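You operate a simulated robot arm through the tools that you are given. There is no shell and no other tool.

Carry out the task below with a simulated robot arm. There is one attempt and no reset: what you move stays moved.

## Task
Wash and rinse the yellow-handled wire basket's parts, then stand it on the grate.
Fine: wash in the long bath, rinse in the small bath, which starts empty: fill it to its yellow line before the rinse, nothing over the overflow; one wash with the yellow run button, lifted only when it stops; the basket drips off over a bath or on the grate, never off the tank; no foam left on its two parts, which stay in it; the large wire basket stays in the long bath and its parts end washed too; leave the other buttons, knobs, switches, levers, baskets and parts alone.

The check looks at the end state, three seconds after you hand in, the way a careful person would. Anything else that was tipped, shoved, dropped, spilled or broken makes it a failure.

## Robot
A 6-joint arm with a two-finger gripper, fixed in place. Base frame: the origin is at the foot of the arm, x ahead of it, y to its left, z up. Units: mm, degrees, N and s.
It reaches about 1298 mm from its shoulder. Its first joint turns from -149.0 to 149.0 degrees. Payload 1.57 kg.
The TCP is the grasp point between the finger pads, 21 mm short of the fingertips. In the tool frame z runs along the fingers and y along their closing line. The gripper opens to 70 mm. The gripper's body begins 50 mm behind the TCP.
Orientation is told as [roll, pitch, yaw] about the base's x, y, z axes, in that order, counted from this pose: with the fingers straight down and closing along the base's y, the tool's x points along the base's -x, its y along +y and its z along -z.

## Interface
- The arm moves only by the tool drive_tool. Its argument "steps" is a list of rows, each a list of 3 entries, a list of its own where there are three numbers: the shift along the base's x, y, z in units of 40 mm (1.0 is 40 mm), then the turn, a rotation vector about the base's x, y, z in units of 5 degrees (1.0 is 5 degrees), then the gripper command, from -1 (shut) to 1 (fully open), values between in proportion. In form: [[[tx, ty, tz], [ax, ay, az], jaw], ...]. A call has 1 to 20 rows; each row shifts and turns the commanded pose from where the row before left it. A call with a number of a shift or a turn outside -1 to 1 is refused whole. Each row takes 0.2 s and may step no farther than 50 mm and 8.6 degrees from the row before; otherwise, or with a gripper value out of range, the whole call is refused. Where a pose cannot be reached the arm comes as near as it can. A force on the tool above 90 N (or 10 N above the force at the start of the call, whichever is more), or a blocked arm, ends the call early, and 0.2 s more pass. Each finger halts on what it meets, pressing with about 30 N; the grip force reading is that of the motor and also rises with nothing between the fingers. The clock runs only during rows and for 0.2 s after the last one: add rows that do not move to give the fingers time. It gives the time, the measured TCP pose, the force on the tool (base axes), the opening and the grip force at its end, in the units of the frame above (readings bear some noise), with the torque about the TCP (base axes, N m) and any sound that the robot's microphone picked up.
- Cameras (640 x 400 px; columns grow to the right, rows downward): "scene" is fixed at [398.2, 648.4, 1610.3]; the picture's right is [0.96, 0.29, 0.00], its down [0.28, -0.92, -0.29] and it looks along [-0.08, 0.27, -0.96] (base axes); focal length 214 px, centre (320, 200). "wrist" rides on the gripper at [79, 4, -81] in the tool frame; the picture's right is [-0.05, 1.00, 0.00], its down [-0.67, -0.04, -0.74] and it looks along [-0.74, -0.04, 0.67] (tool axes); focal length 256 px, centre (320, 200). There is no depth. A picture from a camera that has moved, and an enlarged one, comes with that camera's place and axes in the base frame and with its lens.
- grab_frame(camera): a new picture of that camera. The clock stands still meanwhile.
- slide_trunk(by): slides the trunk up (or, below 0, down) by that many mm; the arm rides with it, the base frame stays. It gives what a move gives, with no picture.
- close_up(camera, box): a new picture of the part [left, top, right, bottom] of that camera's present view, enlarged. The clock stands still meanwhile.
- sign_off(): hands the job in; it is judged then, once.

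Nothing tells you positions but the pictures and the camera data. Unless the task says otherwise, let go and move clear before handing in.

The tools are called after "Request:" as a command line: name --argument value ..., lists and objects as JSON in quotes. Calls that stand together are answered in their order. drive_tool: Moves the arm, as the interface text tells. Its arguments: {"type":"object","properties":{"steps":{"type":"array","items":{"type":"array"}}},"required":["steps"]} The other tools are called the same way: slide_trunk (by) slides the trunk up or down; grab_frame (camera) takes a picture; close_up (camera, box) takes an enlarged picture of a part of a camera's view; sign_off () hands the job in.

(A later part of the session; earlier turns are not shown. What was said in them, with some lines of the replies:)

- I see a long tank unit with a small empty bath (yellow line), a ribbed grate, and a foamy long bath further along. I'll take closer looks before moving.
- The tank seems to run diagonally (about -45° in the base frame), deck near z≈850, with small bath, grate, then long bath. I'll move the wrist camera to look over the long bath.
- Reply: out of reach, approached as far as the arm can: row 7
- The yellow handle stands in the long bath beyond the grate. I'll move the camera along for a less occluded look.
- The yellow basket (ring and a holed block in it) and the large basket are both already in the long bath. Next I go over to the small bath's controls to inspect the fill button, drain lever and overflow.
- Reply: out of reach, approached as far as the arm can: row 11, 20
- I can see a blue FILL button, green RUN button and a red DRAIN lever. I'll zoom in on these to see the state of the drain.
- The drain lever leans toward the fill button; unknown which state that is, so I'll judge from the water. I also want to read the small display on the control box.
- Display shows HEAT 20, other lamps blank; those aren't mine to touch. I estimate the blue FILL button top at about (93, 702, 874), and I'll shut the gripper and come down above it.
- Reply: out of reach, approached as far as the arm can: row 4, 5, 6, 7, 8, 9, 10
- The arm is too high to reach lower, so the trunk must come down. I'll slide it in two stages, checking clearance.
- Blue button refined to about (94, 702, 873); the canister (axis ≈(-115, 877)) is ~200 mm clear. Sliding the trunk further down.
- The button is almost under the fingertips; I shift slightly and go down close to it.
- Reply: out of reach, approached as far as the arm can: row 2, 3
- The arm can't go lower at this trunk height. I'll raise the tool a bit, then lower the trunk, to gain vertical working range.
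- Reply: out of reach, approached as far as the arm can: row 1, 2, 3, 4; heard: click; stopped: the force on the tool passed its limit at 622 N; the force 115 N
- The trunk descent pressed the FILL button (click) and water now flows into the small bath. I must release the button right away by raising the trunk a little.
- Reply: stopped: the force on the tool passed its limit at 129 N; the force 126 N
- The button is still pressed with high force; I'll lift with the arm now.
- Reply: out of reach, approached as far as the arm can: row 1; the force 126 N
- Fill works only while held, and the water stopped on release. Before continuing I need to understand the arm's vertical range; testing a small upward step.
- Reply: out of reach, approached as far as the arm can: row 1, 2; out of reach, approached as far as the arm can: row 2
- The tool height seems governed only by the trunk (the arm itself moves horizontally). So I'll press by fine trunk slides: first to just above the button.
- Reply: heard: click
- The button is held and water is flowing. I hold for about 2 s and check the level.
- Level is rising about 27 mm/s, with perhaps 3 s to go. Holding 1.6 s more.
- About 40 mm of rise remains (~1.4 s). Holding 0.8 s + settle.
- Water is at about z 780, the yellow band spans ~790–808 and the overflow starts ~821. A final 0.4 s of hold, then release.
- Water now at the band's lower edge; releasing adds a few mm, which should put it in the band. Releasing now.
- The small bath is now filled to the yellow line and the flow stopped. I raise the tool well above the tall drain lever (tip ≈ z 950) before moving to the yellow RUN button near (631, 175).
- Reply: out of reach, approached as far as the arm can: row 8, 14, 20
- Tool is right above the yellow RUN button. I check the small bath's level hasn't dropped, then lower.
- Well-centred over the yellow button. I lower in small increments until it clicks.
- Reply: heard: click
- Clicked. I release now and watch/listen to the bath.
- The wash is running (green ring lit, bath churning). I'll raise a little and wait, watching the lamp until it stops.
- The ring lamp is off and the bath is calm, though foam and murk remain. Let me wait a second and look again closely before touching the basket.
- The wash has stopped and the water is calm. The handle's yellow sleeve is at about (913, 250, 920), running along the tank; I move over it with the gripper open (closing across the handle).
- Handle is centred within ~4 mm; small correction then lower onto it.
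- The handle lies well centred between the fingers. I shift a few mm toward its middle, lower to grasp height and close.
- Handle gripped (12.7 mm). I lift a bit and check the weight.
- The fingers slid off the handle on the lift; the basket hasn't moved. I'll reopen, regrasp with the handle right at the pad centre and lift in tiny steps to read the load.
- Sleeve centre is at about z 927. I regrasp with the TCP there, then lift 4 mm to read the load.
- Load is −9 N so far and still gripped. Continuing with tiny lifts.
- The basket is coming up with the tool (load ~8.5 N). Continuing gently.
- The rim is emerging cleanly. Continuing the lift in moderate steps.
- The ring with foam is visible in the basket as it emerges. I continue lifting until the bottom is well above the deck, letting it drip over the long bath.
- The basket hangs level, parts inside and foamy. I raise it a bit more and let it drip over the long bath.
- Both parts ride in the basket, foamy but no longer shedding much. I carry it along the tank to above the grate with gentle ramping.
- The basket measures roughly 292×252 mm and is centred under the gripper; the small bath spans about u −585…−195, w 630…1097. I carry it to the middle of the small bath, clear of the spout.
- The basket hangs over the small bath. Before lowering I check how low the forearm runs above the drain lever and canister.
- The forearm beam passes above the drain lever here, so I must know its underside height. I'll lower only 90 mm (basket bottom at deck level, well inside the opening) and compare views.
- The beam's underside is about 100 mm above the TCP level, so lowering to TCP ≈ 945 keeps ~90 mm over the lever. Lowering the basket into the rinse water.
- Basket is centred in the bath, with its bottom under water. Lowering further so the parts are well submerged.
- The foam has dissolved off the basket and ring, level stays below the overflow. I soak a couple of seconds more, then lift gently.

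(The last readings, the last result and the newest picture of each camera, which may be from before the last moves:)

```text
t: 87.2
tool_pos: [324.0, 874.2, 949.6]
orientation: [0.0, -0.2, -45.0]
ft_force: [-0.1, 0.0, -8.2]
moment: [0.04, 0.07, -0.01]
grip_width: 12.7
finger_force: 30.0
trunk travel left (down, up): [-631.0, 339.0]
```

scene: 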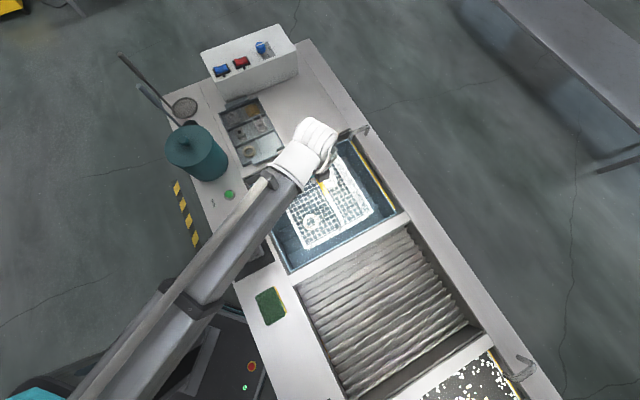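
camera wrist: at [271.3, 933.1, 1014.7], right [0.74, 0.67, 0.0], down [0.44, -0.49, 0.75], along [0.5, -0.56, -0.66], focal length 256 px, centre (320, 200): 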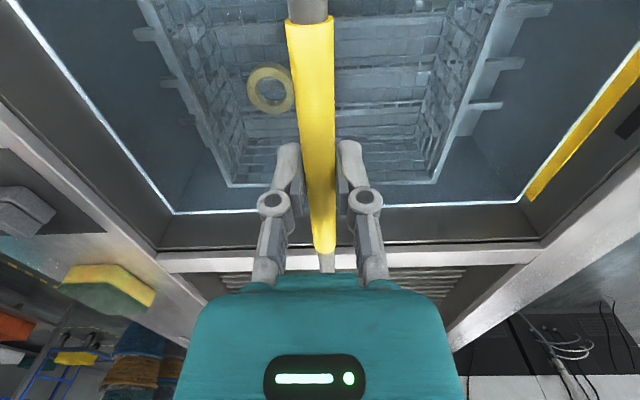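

Request:
slide_trunk --by 40

Request:
slide_trunk --by 50

Request:
grab_frame --camera "wrist"

```text
t: 88.0
tool_pos: [324.2, 874.4, 989.2]
orientation: [0.0, -0.3, -44.9]
ft_force: [0.0, 0.3, -8.1]
moment: [0.05, 0.04, 0.01]
grip_width: 12.9
finger_force: 30.0
trunk travel left (down, up): [-671.0, 299.0]
```

```text
t: 89.0
tool_pos: [323.6, 874.4, 1039.0]
orientation: [0.0, -0.2, -45.0]
ft_force: [-0.1, 0.2, -9.8]
moment: [0.05, 0.07, -0.03]
grip_width: 13.1
finger_force: 30.0
trunk travel left (down, up): [-721.0, 249.0]
```

```text
taken
camera wrist: at [271.4, 933.4, 1119.5], right [0.74, 0.67, 0.0], down [0.44, -0.49, 0.75], along [0.5, -0.56, -0.66], focal length 256 px, centre (320, 200)
```

wrist: 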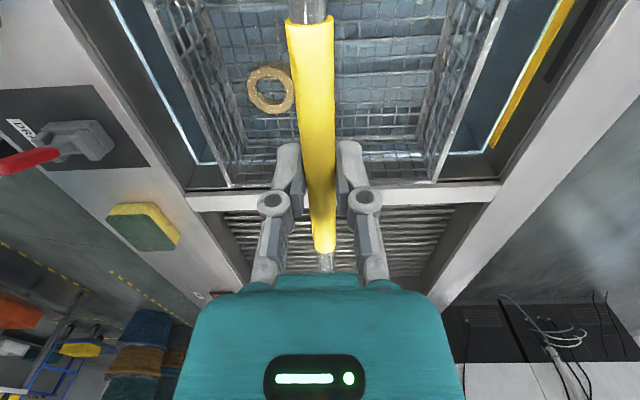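

Clean of foam now. I lift out above the deck level and let it drip over the small bath.

Request:
slide_trunk --by 50

Request:
slide_trunk --by 60

Request:
drive_tool --steps '[[[0, 0, 0], [0, 0, 0], -1], [[0, 0, 0], [0, 0, 0], -1], [[0, 0, 0], [0, 0, 0], -1], [[0, 0, 0], [0, 0, 0], -1], [[0, 0, 0], [0, 0, 0], -1], [[0, 0, 0], [0, 0, 0], -1], [[0, 0, 0], [0, 0, 0], -1], [[0, 0, 0], [0, 0, 0], -1], [[0, 0, 0], [0, 0, 0], -1], [[0, 0, 0], [0, 0, 0], -1], [[0, 0, 0], [0, 0, 0], -1], [[0, 0, 0], [0, 0, 0], -1], [[0, 0, 0], [0, 0, 0], -1], [[0, 0, 0], [0, 0, 0], -1], [[0, 0, 0], [0, 0, 0], -1], [[0, 0, 0], [0, 0, 0], -1], [[0, 0, 0], [0, 0, 0], -1], [[0, 0, 0], [0, 0, 0], -1], [[0, 0, 0], [0, 0, 0], -1], [[0, 0, 0], [0, 0, 0], -1]]'

Request:
close_up --camera "scene" --box '[240, 80, 420, 260]'

Request:
close_up --camera "wrist" --box '[120, 0, 540, 220]'

```text
t: 89.9
tool_pos: [323.9, 875.1, 1087.6]
orientation: [0.0, -0.2, -45.0]
ft_force: [0.5, 0.6, -8.6]
moment: [0.05, 0.05, 0.01]
grip_width: 12.6
finger_force: 29.9
trunk travel left (down, up): [-771.0, 199.0]
```

```text
t: 90.9
tool_pos: [324.3, 873.4, 1148.7]
orientation: [0.0, -0.2, -45.0]
ft_force: [0.1, 0.3, -8.2]
moment: [0.03, 0.0, 0.01]
grip_width: 12.8
finger_force: 30.1
trunk travel left (down, up): [-831.0, 139.0]
```

```text
t: 95.1
tool_pos: [324.2, 873.5, 1149.2]
orientation: [0.0, -0.3, -45.0]
ft_force: [0.6, -0.4, -8.7]
moment: [0.01, 0.06, 0.01]
grip_width: 12.9
finger_force: 29.8
trunk travel left (down, up): [-831.0, 139.0]
```

```text
2.22 times, centred on (330, 170) of scene
camera zoom: at [398.2, 648.4, 1610.3], right [0.96, 0.29, 0.0], down [0.28, -0.92, -0.29], along [-0.08, 0.27, -0.96], focal length 477 px, centre (298, 267)
```

zoom: 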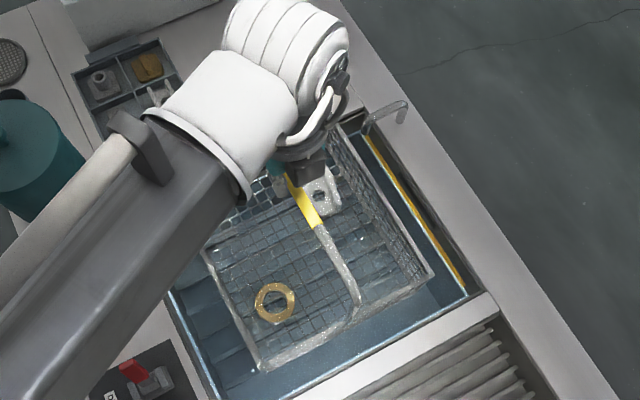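

```text
1.52 times, centred on (330, 110) of wrist
camera zoom: at [271.3, 933.3, 1229.7], right [0.74, 0.67, 0.0], down [0.44, -0.49, 0.75], along [0.5, -0.56, -0.66], focal length 390 px, centre (305, 337)
```

zoom: 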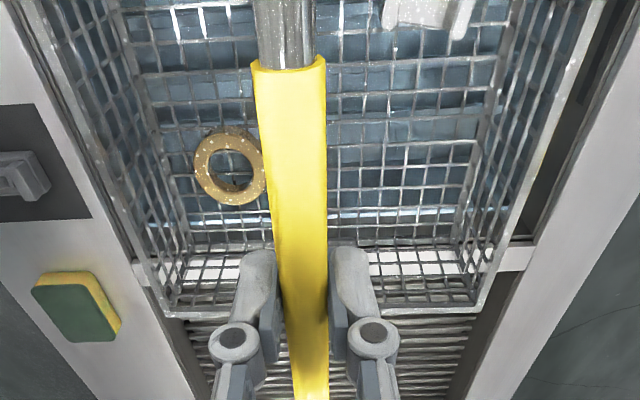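

Request:
close_up --camera "scene" --box '[300, 140, 350, 220]'

Request:
close_up --camera "wrist" --box '[340, 0, 440, 60]'

```text
5.00 times, centred on (325, 180) of scene
camera zoom: at [398.2, 648.4, 1610.3], right [0.96, 0.29, 0.0], down [0.28, -0.92, -0.29], along [-0.08, 0.27, -0.96], focal length 1072 px, centre (295, 300)
```

zoom: 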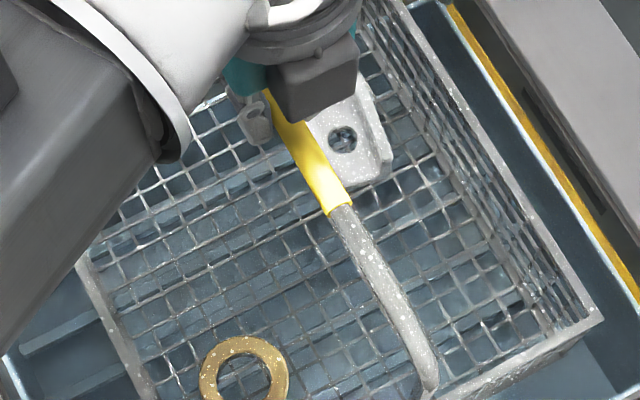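

```text
6.40 times, centred on (390, 30) of wrist
camera zoom: at [271.3, 933.3, 1229.7], right [0.74, 0.67, 0.0], down [0.44, -0.49, 0.75], along [0.5, -0.56, -0.66], focal length 1638 px, centre (-128, 1288)
```

zoom: 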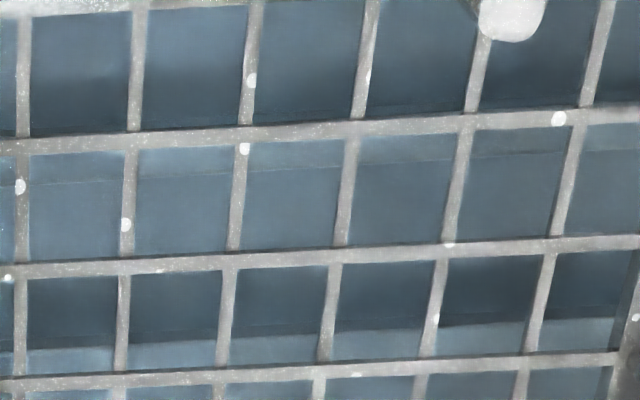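

The parts show small white dots — either water drops or foam traces. I wait a few more seconds to see if they change.

Request:
drive_tool --steps '[[[0, 0, 0], [0, 0, 0], -1], [[0, 0, 0], [0, 0, 0], -1], [[0, 0, 0], [0, 0, 0], -1], [[0, 0, 0], [0, 0, 0], -1], [[0, 0, 0], [0, 0, 0], -1], [[0, 0, 0], [0, 0, 0], -1], [[0, 0, 0], [0, 0, 0], -1], [[0, 0, 0], [0, 0, 0], -1], [[0, 0, 0], [0, 0, 0], -1], [[0, 0, 0], [0, 0, 0], -1], [[0, 0, 0], [0, 0, 0], -1], [[0, 0, 0], [0, 0, 0], -1], [[0, 0, 0], [0, 0, 0], -1], [[0, 0, 0], [0, 0, 0], -1], [[0, 0, 0], [0, 0, 0], -1], [[0, 0, 0], [0, 0, 0], -1], [[0, 0, 0], [0, 0, 0], -1], [[0, 0, 0], [0, 0, 0], -1], [[0, 0, 0], [0, 0, 0], -1], [[0, 0, 0], [0, 0, 0], -1]]'

Request:
close_up --camera "scene" --box '[300, 140, 350, 220]'

Request:
close_up --camera "wrist" --box '[220, 40, 320, 140]'

```text
t: 99.3
tool_pos: [324.5, 875.3, 1149.6]
orientation: [0.0, -0.2, -45.0]
ft_force: [-0.2, 1.1, -9.2]
moment: [0.04, 0.07, 0.05]
grip_width: 13.0
finger_force: 30.1
trunk travel left (down, up): [-831.0, 139.0]
```

```text
5.00 times, centred on (325, 180) of scene
camera zoom: at [398.2, 648.4, 1610.3], right [0.96, 0.29, 0.0], down [0.28, -0.92, -0.29], along [-0.08, 0.27, -0.96], focal length 1072 px, centre (295, 300)
```

zoom: 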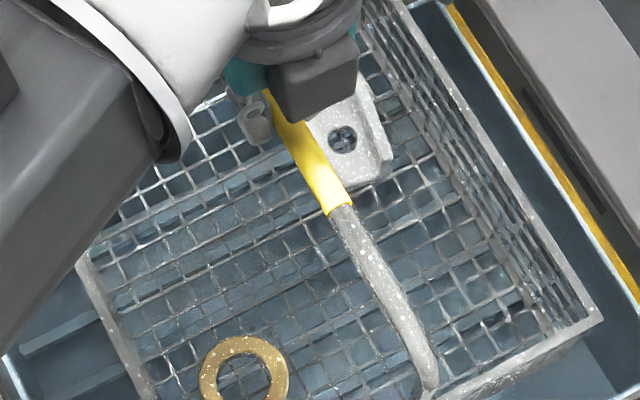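

```text
4.00 times, centred on (270, 90) of wrist
camera zoom: at [271.4, 933.3, 1229.7], right [0.74, 0.67, 0.0], down [0.44, -0.49, 0.75], along [0.5, -0.56, -0.66], focal length 1024 px, centre (520, 640)
```

zoom: 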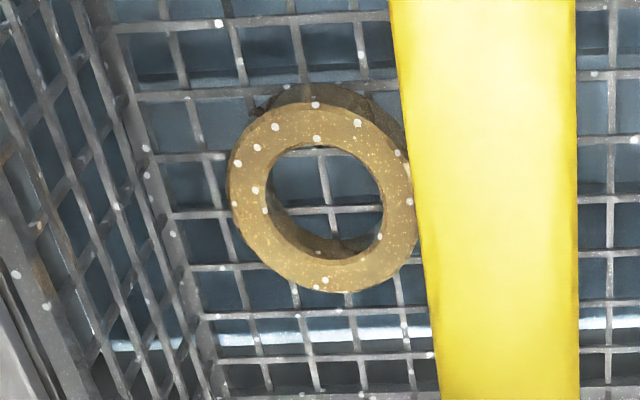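

To be sure no foam remains I'll dip it a second time, longer, and compare.

Request:
slide_trunk --by -100

Request:
slide_trunk --by -60

Request:
slide_trunk --by -56

Request:
drive_tool --steps '[[[0, 0, 0], [0, 0, 0], -1], [[0, 0, 0], [0, 0, 0], -1], [[0, 0, 0], [0, 0, 0], -1], [[0, 0, 0], [0, 0, 0], -1], [[0, 0, 0], [0, 0, 0], -1], [[0, 0, 0], [0, 0, 0], -1], [[0, 0, 0], [0, 0, 0], -1], [[0, 0, 0], [0, 0, 0], -1], [[0, 0, 0], [0, 0, 0], -1], [[0, 0, 0], [0, 0, 0], -1], [[0, 0, 0], [0, 0, 0], -1], [[0, 0, 0], [0, 0, 0], -1], [[0, 0, 0], [0, 0, 0], -1], [[0, 0, 0], [0, 0, 0], -1], [[0, 0, 0], [0, 0, 0], -1], [[0, 0, 0], [0, 0, 0], -1], [[0, 0, 0], [0, 0, 0], -1], [[0, 0, 0], [0, 0, 0], -1], [[0, 0, 0], [0, 0, 0], -1], [[0, 0, 0], [0, 0, 0], -1]]'

Request:
close_up --camera "wrist" --box '[120, 0, 540, 220]'

Request:
close_up --camera "scene" --box '[280, 110, 420, 250]'

```text
t: 100.6
tool_pos: [324.7, 875.0, 1048.6]
orientation: [0.0, -0.2, -44.9]
ft_force: [-0.4, -0.4, -8.1]
moment: [0.03, 0.06, -0.01]
grip_width: 12.8
finger_force: 30.1
trunk travel left (down, up): [-731.0, 239.0]
```

```text
t: 101.6
tool_pos: [323.4, 874.5, 988.7]
orientation: [0.1, -0.3, -45.0]
ft_force: [-0.1, 1.1, -9.0]
moment: [0.04, 0.01, 0.01]
grip_width: 12.7
finger_force: 30.4
trunk travel left (down, up): [-671.0, 299.0]
```

```text
t: 102.6
tool_pos: [324.3, 873.8, 932.8]
orientation: [0.0, -0.2, -45.0]
ft_force: [0.7, -0.6, -8.8]
moment: [0.06, 0.04, 0.0]
grip_width: 13.1
finger_force: 29.8
trunk travel left (down, up): [-615.0, 355.0]
```

```text
t: 106.8
tool_pos: [324.4, 873.2, 933.1]
orientation: [0.0, -0.3, -45.0]
ft_force: [-0.1, 0.2, -8.0]
moment: [0.05, 0.05, 0.02]
grip_width: 12.9
finger_force: 30.1
trunk travel left (down, up): [-615.0, 355.0]
```

```text
1.52 times, centred on (330, 110) of wrist
camera zoom: at [271.3, 933.1, 1013.7], right [0.74, 0.67, 0.0], down [0.44, -0.49, 0.75], along [0.5, -0.56, -0.66], focal length 390 px, centre (305, 337)
```

zoom: 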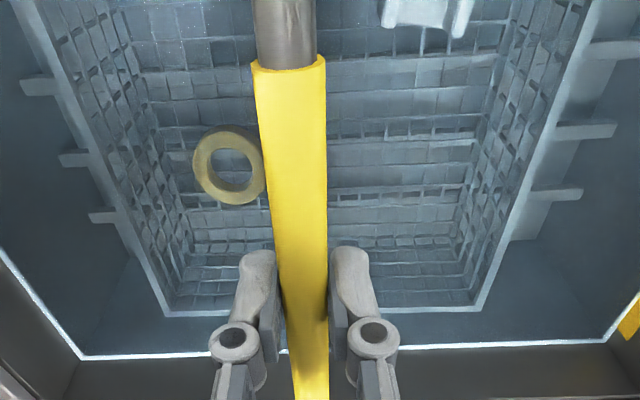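

```text
2.86 times, centred on (350, 180) of scene
camera zoom: at [398.2, 648.4, 1610.3], right [0.96, 0.29, 0.0], down [0.28, -0.92, -0.29], along [-0.08, 0.27, -0.96], focal length 613 px, centre (234, 257)
```

zoom: 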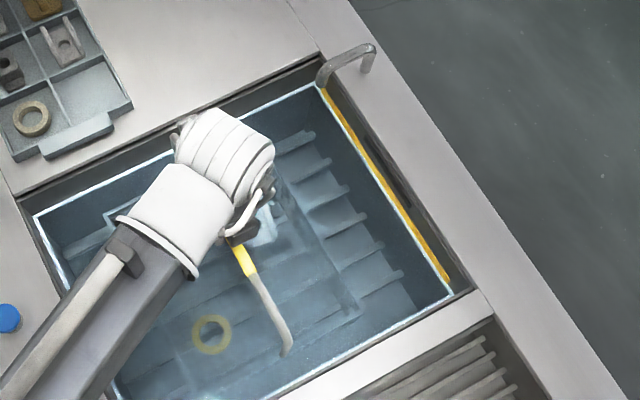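

The dots were just water droplets (the wet handle shows none while dipped); parts are foam-free. I lift out again, drip over the bath, then go to the grate.

Request:
slide_trunk --by 20

Request:
slide_trunk --by 50

Request:
slide_trunk --by 60

Request:
slide_trunk --by 80

Request:
drive_tool --steps '[[[0, 0, 0], [0, 0, 0], -1], [[0, 0, 0], [0, 0, 0], -1], [[0, 0, 0], [0, 0, 0], -1], [[0, 0, 0], [0, 0, 0], -1], [[0, 0, 0], [0, 0, 0], -1], [[0, 0, 0], [0, 0, 0], -1], [[0, 0, 0], [0, 0, 0], -1], [[0, 0, 0], [0, 0, 0], -1], [[0, 0, 0], [0, 0, 0], -1], [[0, 0, 0], [0, 0, 0], -1], [[0, 0, 0], [0, 0, 0], -1], [[0, 0, 0], [0, 0, 0], -1], [[0, 0, 0], [0, 0, 0], -1], [[0, 0, 0], [0, 0, 0], -1], [[0, 0, 0], [0, 0, 0], -1], [[0, 0, 0], [0, 0, 0], -1], [[0, 0, 0], [0, 0, 0], -1], [[0, 0, 0], [0, 0, 0], -1], [[0, 0, 0], [0, 0, 0], -1], [[0, 0, 0], [0, 0, 0], -1]]'

Request:
close_up --camera "scene" --box '[240, 80, 420, 260]'

Request:
close_up --camera "wrist" --box '[220, 40, 320, 140]'

```text
t: 107.5
tool_pos: [324.5, 873.7, 954.2]
orientation: [0.0, -0.1, -44.9]
ft_force: [-1.1, 0.1, -8.3]
moment: [0.03, 0.01, -0.01]
grip_width: 13.0
finger_force: 29.7
trunk travel left (down, up): [-635.0, 335.0]
```

```text
t: 108.4
tool_pos: [324.5, 873.4, 1002.6]
orientation: [0.0, -0.2, -45.0]
ft_force: [-0.2, 0.4, -8.7]
moment: [0.01, 0.04, 0.01]
grip_width: 12.9
finger_force: 29.6
trunk travel left (down, up): [-685.0, 285.0]
```

```text
t: 109.4
tool_pos: [325.1, 874.7, 1063.5]
orientation: [0.0, -0.2, -45.0]
ft_force: [0.1, 0.4, -8.4]
moment: [0.04, 0.0, 0.02]
grip_width: 12.8
finger_force: 29.8
trunk travel left (down, up): [-745.0, 225.0]
```

```text
t: 110.5
tool_pos: [324.2, 873.3, 1143.1]
orientation: [-0.1, -0.2, -45.0]
ft_force: [0.3, 0.2, -7.6]
moment: [0.06, 0.01, -0.02]
grip_width: 12.9
finger_force: 29.3
trunk travel left (down, up): [-825.0, 145.0]
```

```text
t: 114.8
tool_pos: [324.2, 874.0, 1143.6]
orientation: [0.0, -0.3, -45.0]
ft_force: [0.0, -0.1, -9.0]
moment: [0.01, 0.06, 0.0]
grip_width: 13.0
finger_force: 29.9
trunk travel left (down, up): [-825.0, 145.0]
```

```text
2.22 times, centred on (330, 170) of scene
camera zoom: at [398.2, 648.4, 1610.3], right [0.96, 0.29, 0.0], down [0.28, -0.92, -0.29], along [-0.08, 0.27, -0.96], focal length 477 px, centre (298, 267)
```

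zoom: 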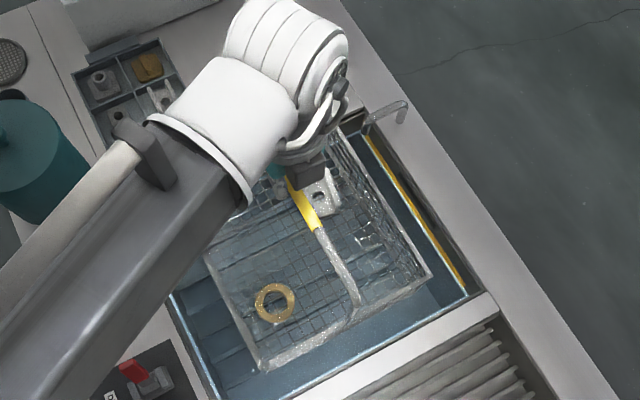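

```text
4.00 times, centred on (270, 90) of wrist
camera zoom: at [271.3, 933.2, 1223.7], right [0.74, 0.67, 0.0], down [0.44, -0.49, 0.75], along [0.5, -0.56, -0.66], focal length 1024 px, centre (520, 640)
```

zoom: 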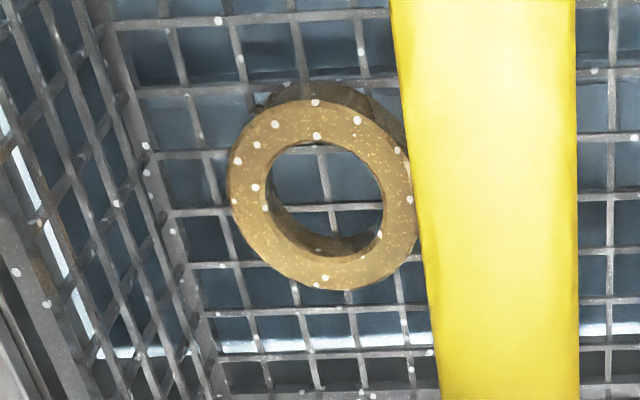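

Same dot pattern as before, confirming it's just wetness. I raise slightly and carry the basket over to the centre of the grate.

Request:
slide_trunk --by 20

Request:
drive_tool --steps '[[[0.0948, -0.0927, 0], [0, 0, 0], -1], [[0.1896, -0.1853, 0], [0, 0, 0], -1], [[0.3318, -0.3243, 0], [0, 0, 0], -1], [[0.474, -0.4633, 0], [0, 0, 0], -1], [[0.474, -0.4633, 0], [0, 0, 0], -1], [[0.474, -0.4633, 0], [0, 0, 0], -1], [[0.474, -0.4633, 0], [0, 0, 0], -1], [[0.474, -0.4633, 0], [0, 0, 0], -1], [[0.474, -0.4633, 0], [0, 0, 0], -1], [[0.474, -0.4633, 0], [0, 0, 0], -1], [[0.474, -0.4633, 0], [0, 0, 0], -1], [[0.474, -0.4633, 0], [0, 0, 0], -1], [[0.474, -0.4633, 0], [0, 0, 0], -1], [[0.474, -0.4633, 0], [0, 0, 0], -1], [[0.474, -0.4633, 0], [0, 0, 0], -1], [[0.474, -0.4633, 0], [0, 0, 0], -1], [[0.474, -0.4633, 0], [0, 0, 0], -1], [[0.3318, -0.3243, 0], [0, 0, 0], -1], [[0.1896, -0.1853, 0], [0, 0, 0], -1], [[0.0948, -0.0927, 0], [0, 0, 0], -1]]'

Request:
grab_frame --camera "wrist"

Request:
close_up --camera "scene" --box '[240, 200, 560, 400]'

```text
t: 115.4
tool_pos: [324.9, 873.7, 1163.3]
orientation: [0.0, -0.2, -45.0]
ft_force: [-0.2, 0.4, -9.1]
moment: [0.03, 0.0, 0.02]
grip_width: 12.9
finger_force: 30.2
trunk travel left (down, up): [-845.0, 125.0]
```

```text
t: 119.6
tool_pos: [641.0, 566.5, 1163.2]
orientation: [0.0, -0.2, -45.0]
ft_force: [1.0, -0.1, -9.5]
moment: [0.04, 0.05, 0.0]
grip_width: 12.7
finger_force: 29.8
trunk travel left (down, up): [-845.0, 125.0]
```

```text
taken
camera wrist: at [588.6, 626.3, 1243.8], right [0.74, 0.67, 0.0], down [0.44, -0.49, 0.75], along [0.5, -0.56, -0.66], focal length 256 px, centre (320, 200)
```

wrist: 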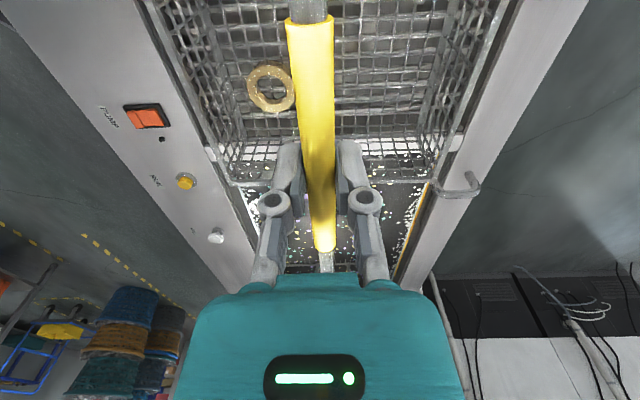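

```text
2.00 times, centred on (400, 300) of scene
camera zoom: at [398.2, 648.4, 1610.3], right [0.96, 0.29, 0.0], down [0.28, -0.92, -0.29], along [-0.08, 0.27, -0.96], focal length 429 px, centre (160, 0)
```

zoom: 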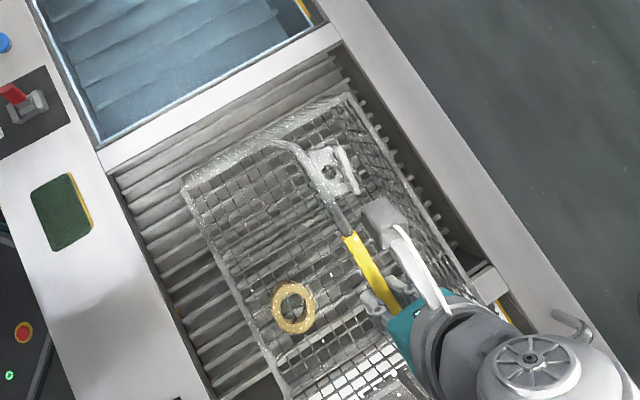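

Basket is centred over the grate (≈55 mm margins). Lowering stepwise while watching for contact.

Request:
slide_trunk --by -55

Request:
slide_trunk --by -15

Request:
grab_frame --camera "wrist"

Request:
close_up --camera "scene" --box '[240, 200, 560, 400]'

```text
t: 120.6
tool_pos: [641.5, 566.3, 1108.6]
orientation: [0.0, -0.2, -45.0]
ft_force: [-0.6, -0.1, -7.9]
moment: [0.05, 0.02, -0.01]
grip_width: 13.1
finger_force: 30.3
trunk travel left (down, up): [-790.0, 180.0]
```

```text
t: 121.2
tool_pos: [640.6, 566.7, 1093.2]
orientation: [0.0, -0.2, -45.0]
ft_force: [-0.2, 0.3, -8.5]
moment: [0.03, 0.06, 0.0]
grip_width: 12.8
finger_force: 29.5
trunk travel left (down, up): [-775.0, 195.0]
```

```text
taken
camera wrist: at [588.4, 626.1, 1173.9], right [0.74, 0.67, 0.0], down [0.44, -0.49, 0.75], along [0.5, -0.56, -0.66], focal length 256 px, centre (320, 200)
```

wrist: 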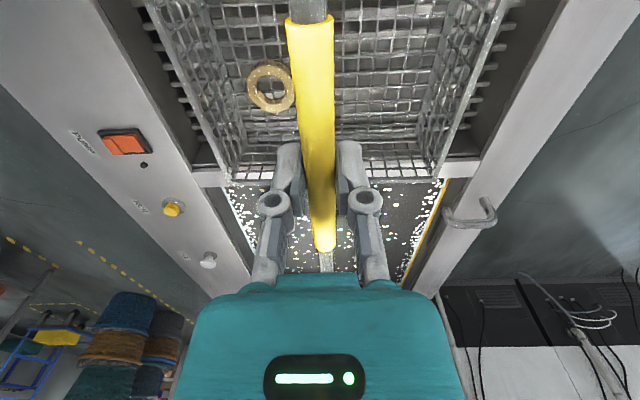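

```text
2.00 times, centred on (400, 300) of scene
camera zoom: at [398.2, 648.4, 1610.3], right [0.96, 0.29, 0.0], down [0.28, -0.92, -0.29], along [-0.08, 0.27, -0.96], focal length 429 px, centre (160, 0)
```

zoom: 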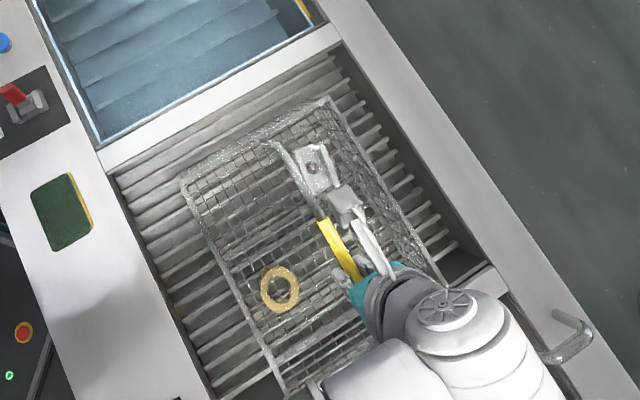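

Request:
slide_trunk --by -10

Request:
slide_trunk --by -8

```text
t: 121.8
tool_pos: [640.3, 566.2, 1084.6]
orientation: [0.0, -0.4, -45.1]
ft_force: [-0.3, 1.3, -8.3]
moment: [0.03, 0.0, 0.01]
grip_width: 12.9
finger_force: 30.4
trunk travel left (down, up): [-765.0, 205.0]
```

```text
t: 122.4
tool_pos: [642.5, 566.2, 1075.8]
orientation: [0.0, -0.3, -45.0]
ft_force: [0.3, 0.8, -8.1]
moment: [0.07, 0.02, 0.01]
grip_width: 13.0
finger_force: 30.1
trunk travel left (down, up): [-757.0, 213.0]
```

Request:
slide_trunk --by -8

```text
t: 122.9
tool_pos: [640.1, 567.2, 1066.4]
orientation: [0.0, -0.2, -45.0]
ft_force: [-0.5, -0.1, -8.4]
moment: [0.03, 0.05, -0.02]
grip_width: 13.0
finger_force: 29.7
trunk travel left (down, up): [-749.0, 221.0]
```

Request:
slide_trunk --by -8

Request:
grab_frame --camera "wrist"

Request:
close_up --camera "scene" --box '[280, 220, 480, 380]'

```text
t: 123.5
tool_pos: [640.9, 565.8, 1060.0]
orientation: [0.0, -0.2, -45.0]
ft_force: [0.4, -0.2, -8.4]
moment: [0.02, 0.05, 0.0]
grip_width: 13.0
finger_force: 30.1
trunk travel left (down, up): [-741.0, 229.0]
```

```text
taken
camera wrist: at [588.4, 626.1, 1139.9], right [0.74, 0.67, 0.0], down [0.44, -0.49, 0.75], along [0.5, -0.56, -0.66], focal length 256 px, centre (320, 200)
```

wrist: 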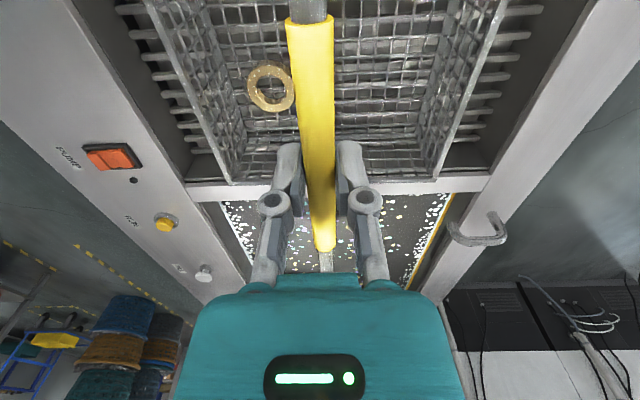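

```text
2.50 times, centred on (380, 300) of scene
camera zoom: at [398.2, 648.4, 1610.3], right [0.96, 0.29, 0.0], down [0.28, -0.92, -0.29], along [-0.08, 0.27, -0.96], focal length 536 px, centre (170, -50)
```

zoom: 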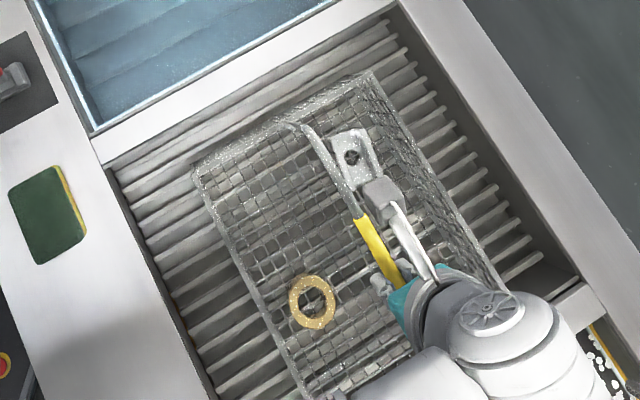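

Request:
slide_trunk --by -8

Request:
slide_trunk --by -8

```text
t: 124.1
tool_pos: [640.0, 566.4, 1050.5]
orientation: [0.0, -0.2, -45.0]
ft_force: [-0.3, -0.6, -7.7]
moment: [0.06, -0.02, 0.03]
grip_width: 12.9
finger_force: 30.0
trunk travel left (down, up): [-733.0, 237.0]
```

```text
t: 124.6
tool_pos: [640.7, 565.9, 1045.4]
orientation: [0.2, -0.2, -45.0]
ft_force: [7.8, 10.3, 27.3]
moment: [0.09, -0.02, 0.07]
grip_width: 12.9
finger_force: 30.4
trunk travel left (down, up): [-725.0, 245.0]
```

Contact with the grate felt (+27 N). I ease up a few mm to unload before releasing.

Request:
slide_trunk --by 3

Request:
grab_frame --camera "wrist"

Request:
close_up --camera "scene" --box '[280, 220, 480, 380]'

```text
t: 125.2
tool_pos: [640.6, 565.9, 1045.7]
orientation: [0.0, -0.2, -45.0]
ft_force: [-0.7, -0.1, -9.0]
moment: [0.09, 0.02, 0.02]
grip_width: 13.1
finger_force: 30.3
trunk travel left (down, up): [-728.0, 242.0]
```

```text
taken
camera wrist: at [588.0, 625.7, 1126.4], right [0.74, 0.67, 0.0], down [0.44, -0.49, 0.75], along [0.5, -0.56, -0.66], focal length 256 px, centre (320, 200)
```

wrist: 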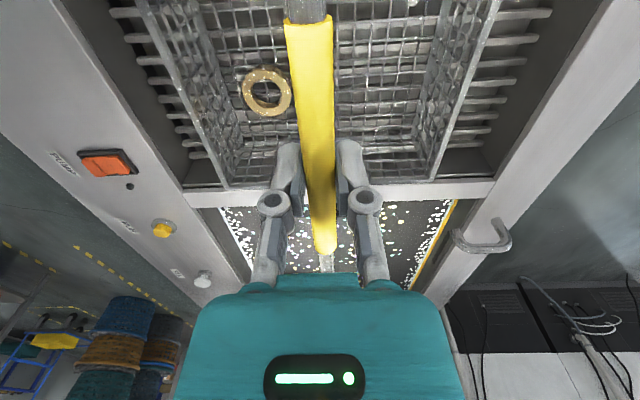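

```text
2.50 times, centred on (380, 300) of scene
camera zoom: at [398.2, 648.4, 1610.3], right [0.96, 0.29, 0.0], down [0.28, -0.92, -0.29], along [-0.08, 0.27, -0.96], focal length 536 px, centre (170, -50)
```

zoom: 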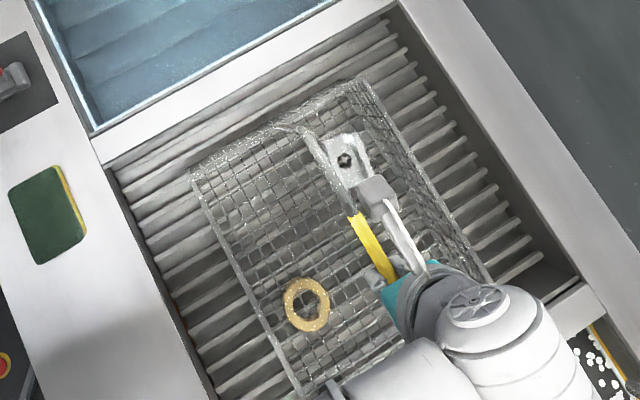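

Request:
slide_trunk --by -1.5

```text
t: 125.7
tool_pos: [639.8, 565.7, 1044.9]
orientation: [0.1, -0.2, -44.9]
ft_force: [3.5, 2.2, 2.6]
moment: [0.04, -0.01, 0.07]
grip_width: 12.8
finger_force: 30.2
trunk travel left (down, up): [-727.0, 243.0]
```

The basket's weight is now on the grate. Opening the gripper.

Request:
drive_tool --steps '[[[0, 0, 0], [0, 0, 0], -0.5], [[0, 0, 0], [0, 0, 0], -0.2], [[0, 0, 0], [0, 0, 0], 0.2], [[0, 0, 0], [0, 0, 0], 0.6], [[0, 0, 0], [0, 0, 0], 1], [[0, 0, 0], [0, 0, 0], 1], [[0, 0, 0], [0, 0, 0], 1], [[0, 0, 0], [0, 0, 0], 1]]'

Request:
grab_frame --camera "wrist"

Request:
close_up --camera "scene" --box '[280, 220, 480, 380]'

```text
t: 127.5
tool_pos: [640.2, 566.0, 1044.7]
orientation: [0.1, -0.2, -45.0]
ft_force: [0.3, 0.5, 0.2]
moment: [0.01, 0.02, 0.01]
grip_width: 69.9
finger_force: 0.1
trunk travel left (down, up): [-727.0, 243.0]
```

```text
taken
camera wrist: at [587.9, 625.8, 1125.9], right [0.74, 0.67, 0.0], down [0.44, -0.49, 0.75], along [0.5, -0.56, -0.66], focal length 256 px, centre (320, 200)
```

wrist: 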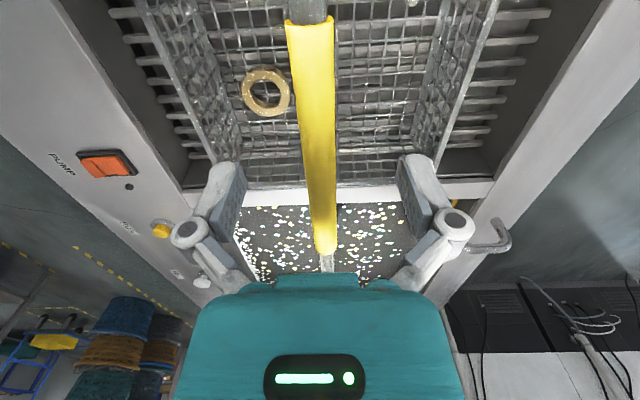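

```text
2.50 times, centred on (380, 300) of scene
camera zoom: at [398.2, 648.4, 1610.3], right [0.96, 0.29, 0.0], down [0.28, -0.92, -0.29], along [-0.08, 0.27, -0.96], focal length 536 px, centre (170, -50)
```

zoom: 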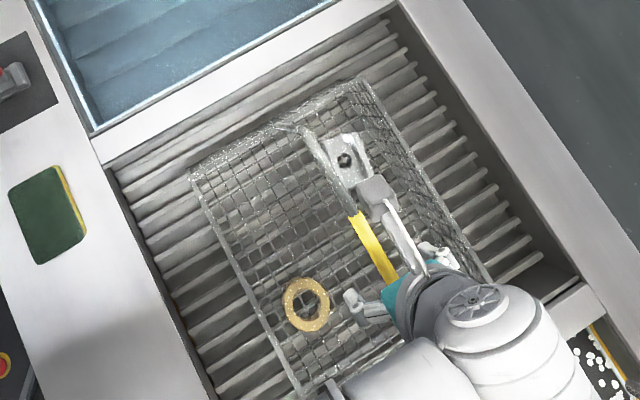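

Released; the basket stands on the grate with both parts. I raise the tool straight up and check the result.

Request:
slide_trunk --by 130

Request:
grab_frame --camera "wrist"

Request:
grab_frame --camera "scene"

```text
t: 129.1
tool_pos: [641.4, 566.7, 1174.2]
orientation: [0.2, -0.2, -45.0]
ft_force: [-0.2, 0.0, 0.9]
moment: [0.04, -0.03, 0.03]
grip_width: 69.9
finger_force: 0.1
trunk travel left (down, up): [-857.0, 113.0]
```

```text
taken
camera wrist: at [588.0, 625.9, 1255.8], right [0.74, 0.67, 0.0], down [0.44, -0.49, 0.75], along [0.5, -0.56, -0.66], focal length 256 px, centre (320, 200)
```

wrist: 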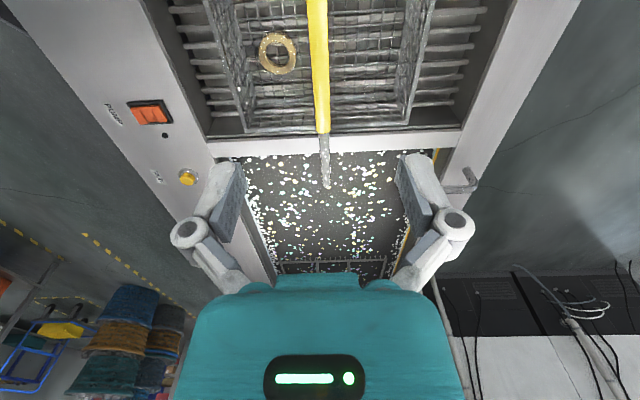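

```text
taken
```

scene: 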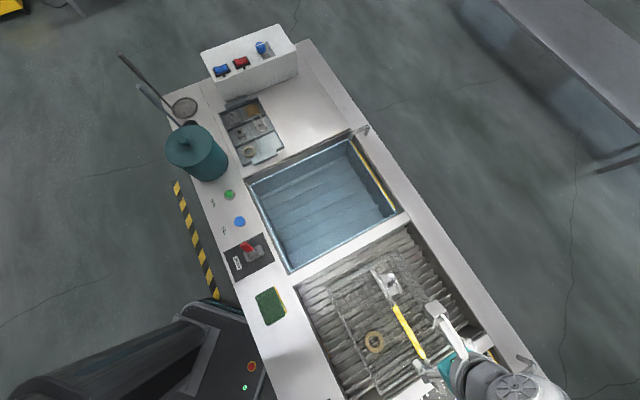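

The basket stands on the grate. I move the arm clear toward the front and inspect everything.

Request:
drive_tool --steps '[[[-0.5, -0.6, 0], [0, 0, 0], 1], [[-0.5, -0.6, 0], [0, 0, 0], 1], [[-0.5, -0.6, 0], [0, 0, 0], 1], [[-0.5, -0.6, 0], [0, 0, 0], 1], [[-0.5, -0.6, 0], [0, 0, 0], 1], [[-0.5, -0.6, 0], [0, 0, 0], 1], [[-0.5, -0.6, 0], [0, 0, 0], 1], [[-0.5, -0.6, 0], [0, 0, 0], 1], [[-0.5, -0.6, 0], [0, 0, 0], 1], [[-0.5, -0.6, 0], [0, 0, 0], 1]]'

Request:
grab_frame --camera "wrist"

Request:
close_up --camera "scene" --box '[260, 200, 520, 400]'

Request:
close_up --camera "scene" --box '[160, 20, 420, 290]'

```text
t: 131.2
tool_pos: [442.1, 326.0, 1175.3]
orientation: [0.1, -0.2, -45.0]
ft_force: [0.4, -0.2, 0.4]
moment: [-0.04, -0.01, 0.04]
grip_width: 70.0
finger_force: 0.1
trunk travel left (down, up): [-857.0, 113.0]
```

```text
taken
camera wrist: at [388.7, 385.2, 1256.2], right [0.74, 0.67, 0.0], down [0.44, -0.5, 0.75], along [0.5, -0.56, -0.66], focal length 256 px, centre (320, 200)
```

wrist: 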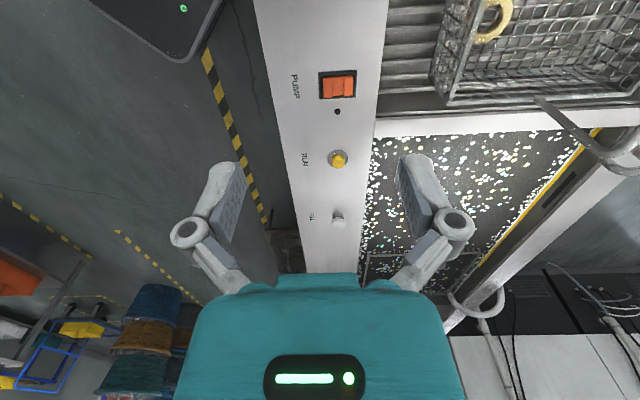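

```text
2.00 times, centred on (390, 300) of scene
camera zoom: at [398.2, 648.4, 1610.3], right [0.96, 0.29, 0.0], down [0.28, -0.92, -0.29], along [-0.08, 0.27, -0.96], focal length 429 px, centre (180, 0)
```

zoom: 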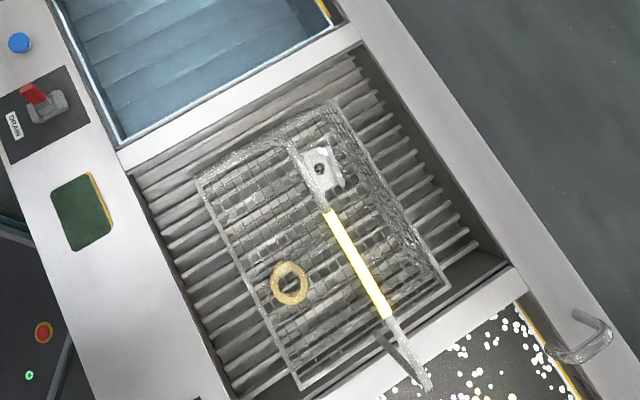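

```text
1.48 times, centred on (290, 155) of scene
camera zoom: at [398.2, 648.4, 1610.3], right [0.96, 0.29, 0.0], down [0.28, -0.92, -0.29], along [-0.08, 0.27, -0.96], focal length 318 px, centre (364, 267)
```

zoom: 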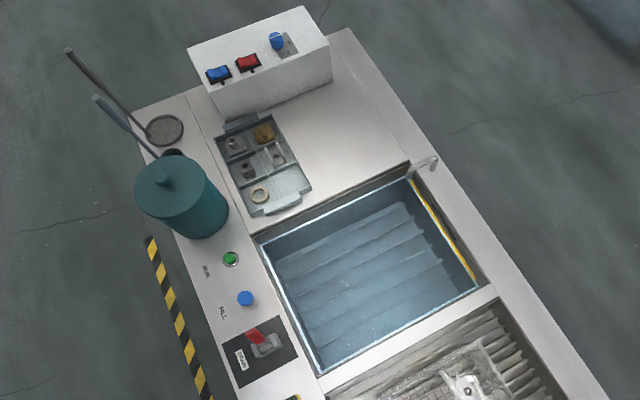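

Request:
close_up --camera "scene" --box '[364, 160, 396, 180]'

Request:
close_up --camera "scene" --box '[330, 250, 400, 360]'

Request:
close_up --camera "wrist" --box '[360, 0, 640, 280]'

```text
16.00 times, centred on (380, 170) of scene
camera zoom: at [398.2, 648.4, 1610.3], right [0.96, 0.29, 0.0], down [0.28, -0.92, -0.29], along [-0.08, 0.27, -0.96], focal length 3432 px, centre (-640, 680)
```

zoom: 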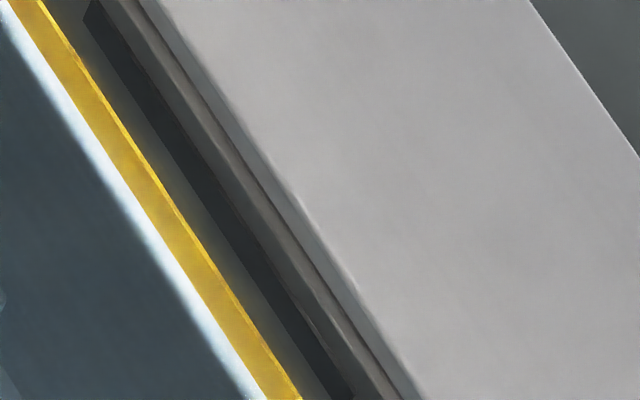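

```text
3.64 times, centred on (365, 305) of scene
camera zoom: at [398.2, 648.4, 1610.3], right [0.96, 0.29, 0.0], down [0.28, -0.92, -0.29], along [-0.08, 0.27, -0.96], focal length 780 px, centre (156, -182)
```

zoom: 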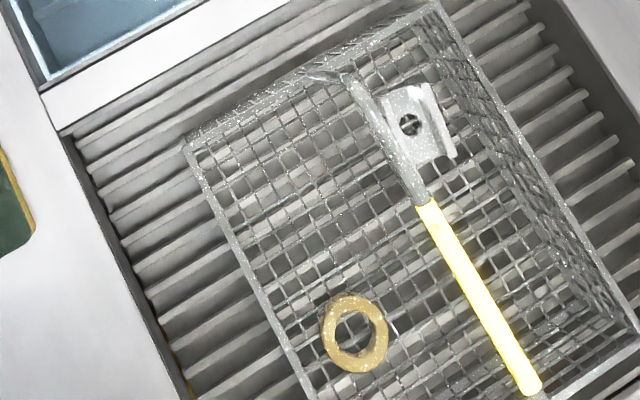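

```text
1.43 times, centred on (500, 140) of wrist
camera zoom: at [388.7, 385.2, 1256.2], right [0.74, 0.67, 0.0], down [0.44, -0.5, 0.75], along [0.5, -0.56, -0.66], focal length 366 px, centre (63, 286)
```

zoom: 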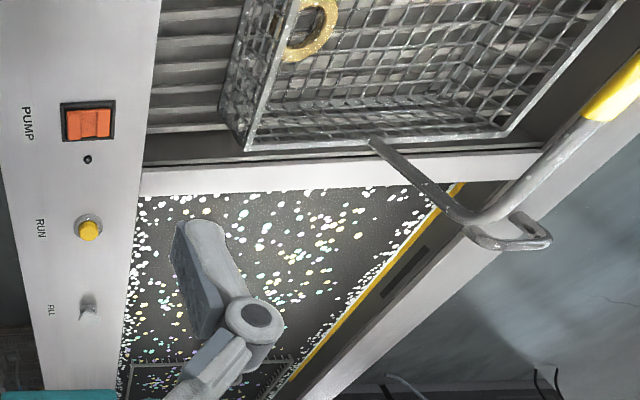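

Everything looks right: the yellow-handled basket stands on the grate with both clean, foam-free parts. The small bath is at its yellow line, the large basket is still in the long bath, and the arm is clear. Handing in.

Request:
sign_off

```text
The job is handed in.
```

The yellow-handled basket was washed once, rinsed, and now stands on the grate with both its parts in it. No foam showed on the parts in the last close-up; the small white dots left are water drops.

- **Small bath:** it was filled to the lower part of its yellow band before the rinse. It never reached the overflow, and the level was unchanged at the end.
- **Wash:** I pressed the yellow run button once. I gripped the basket only after the lamp went out and the water was calm.
- **Rinse:** I dipped the basket twice in the small bath. It dripped off over the baths and on the grate.
- **Large basket:** it stayed in the long bath through the wash. The water there was too murky afterwards to see its parts, so I could not confirm by eye that they came clean.
- **Hard press on FILL:** my first press on the blue FILL button was far too hard, peaking at 622 N. The button worked normally afterwards and looked undamaged.
- **Grip slip:** the first grip on the handle slipped off before the basket lifted. The basket stayed where it was and the second grip held.

The other controls, baskets and parts were not touched.
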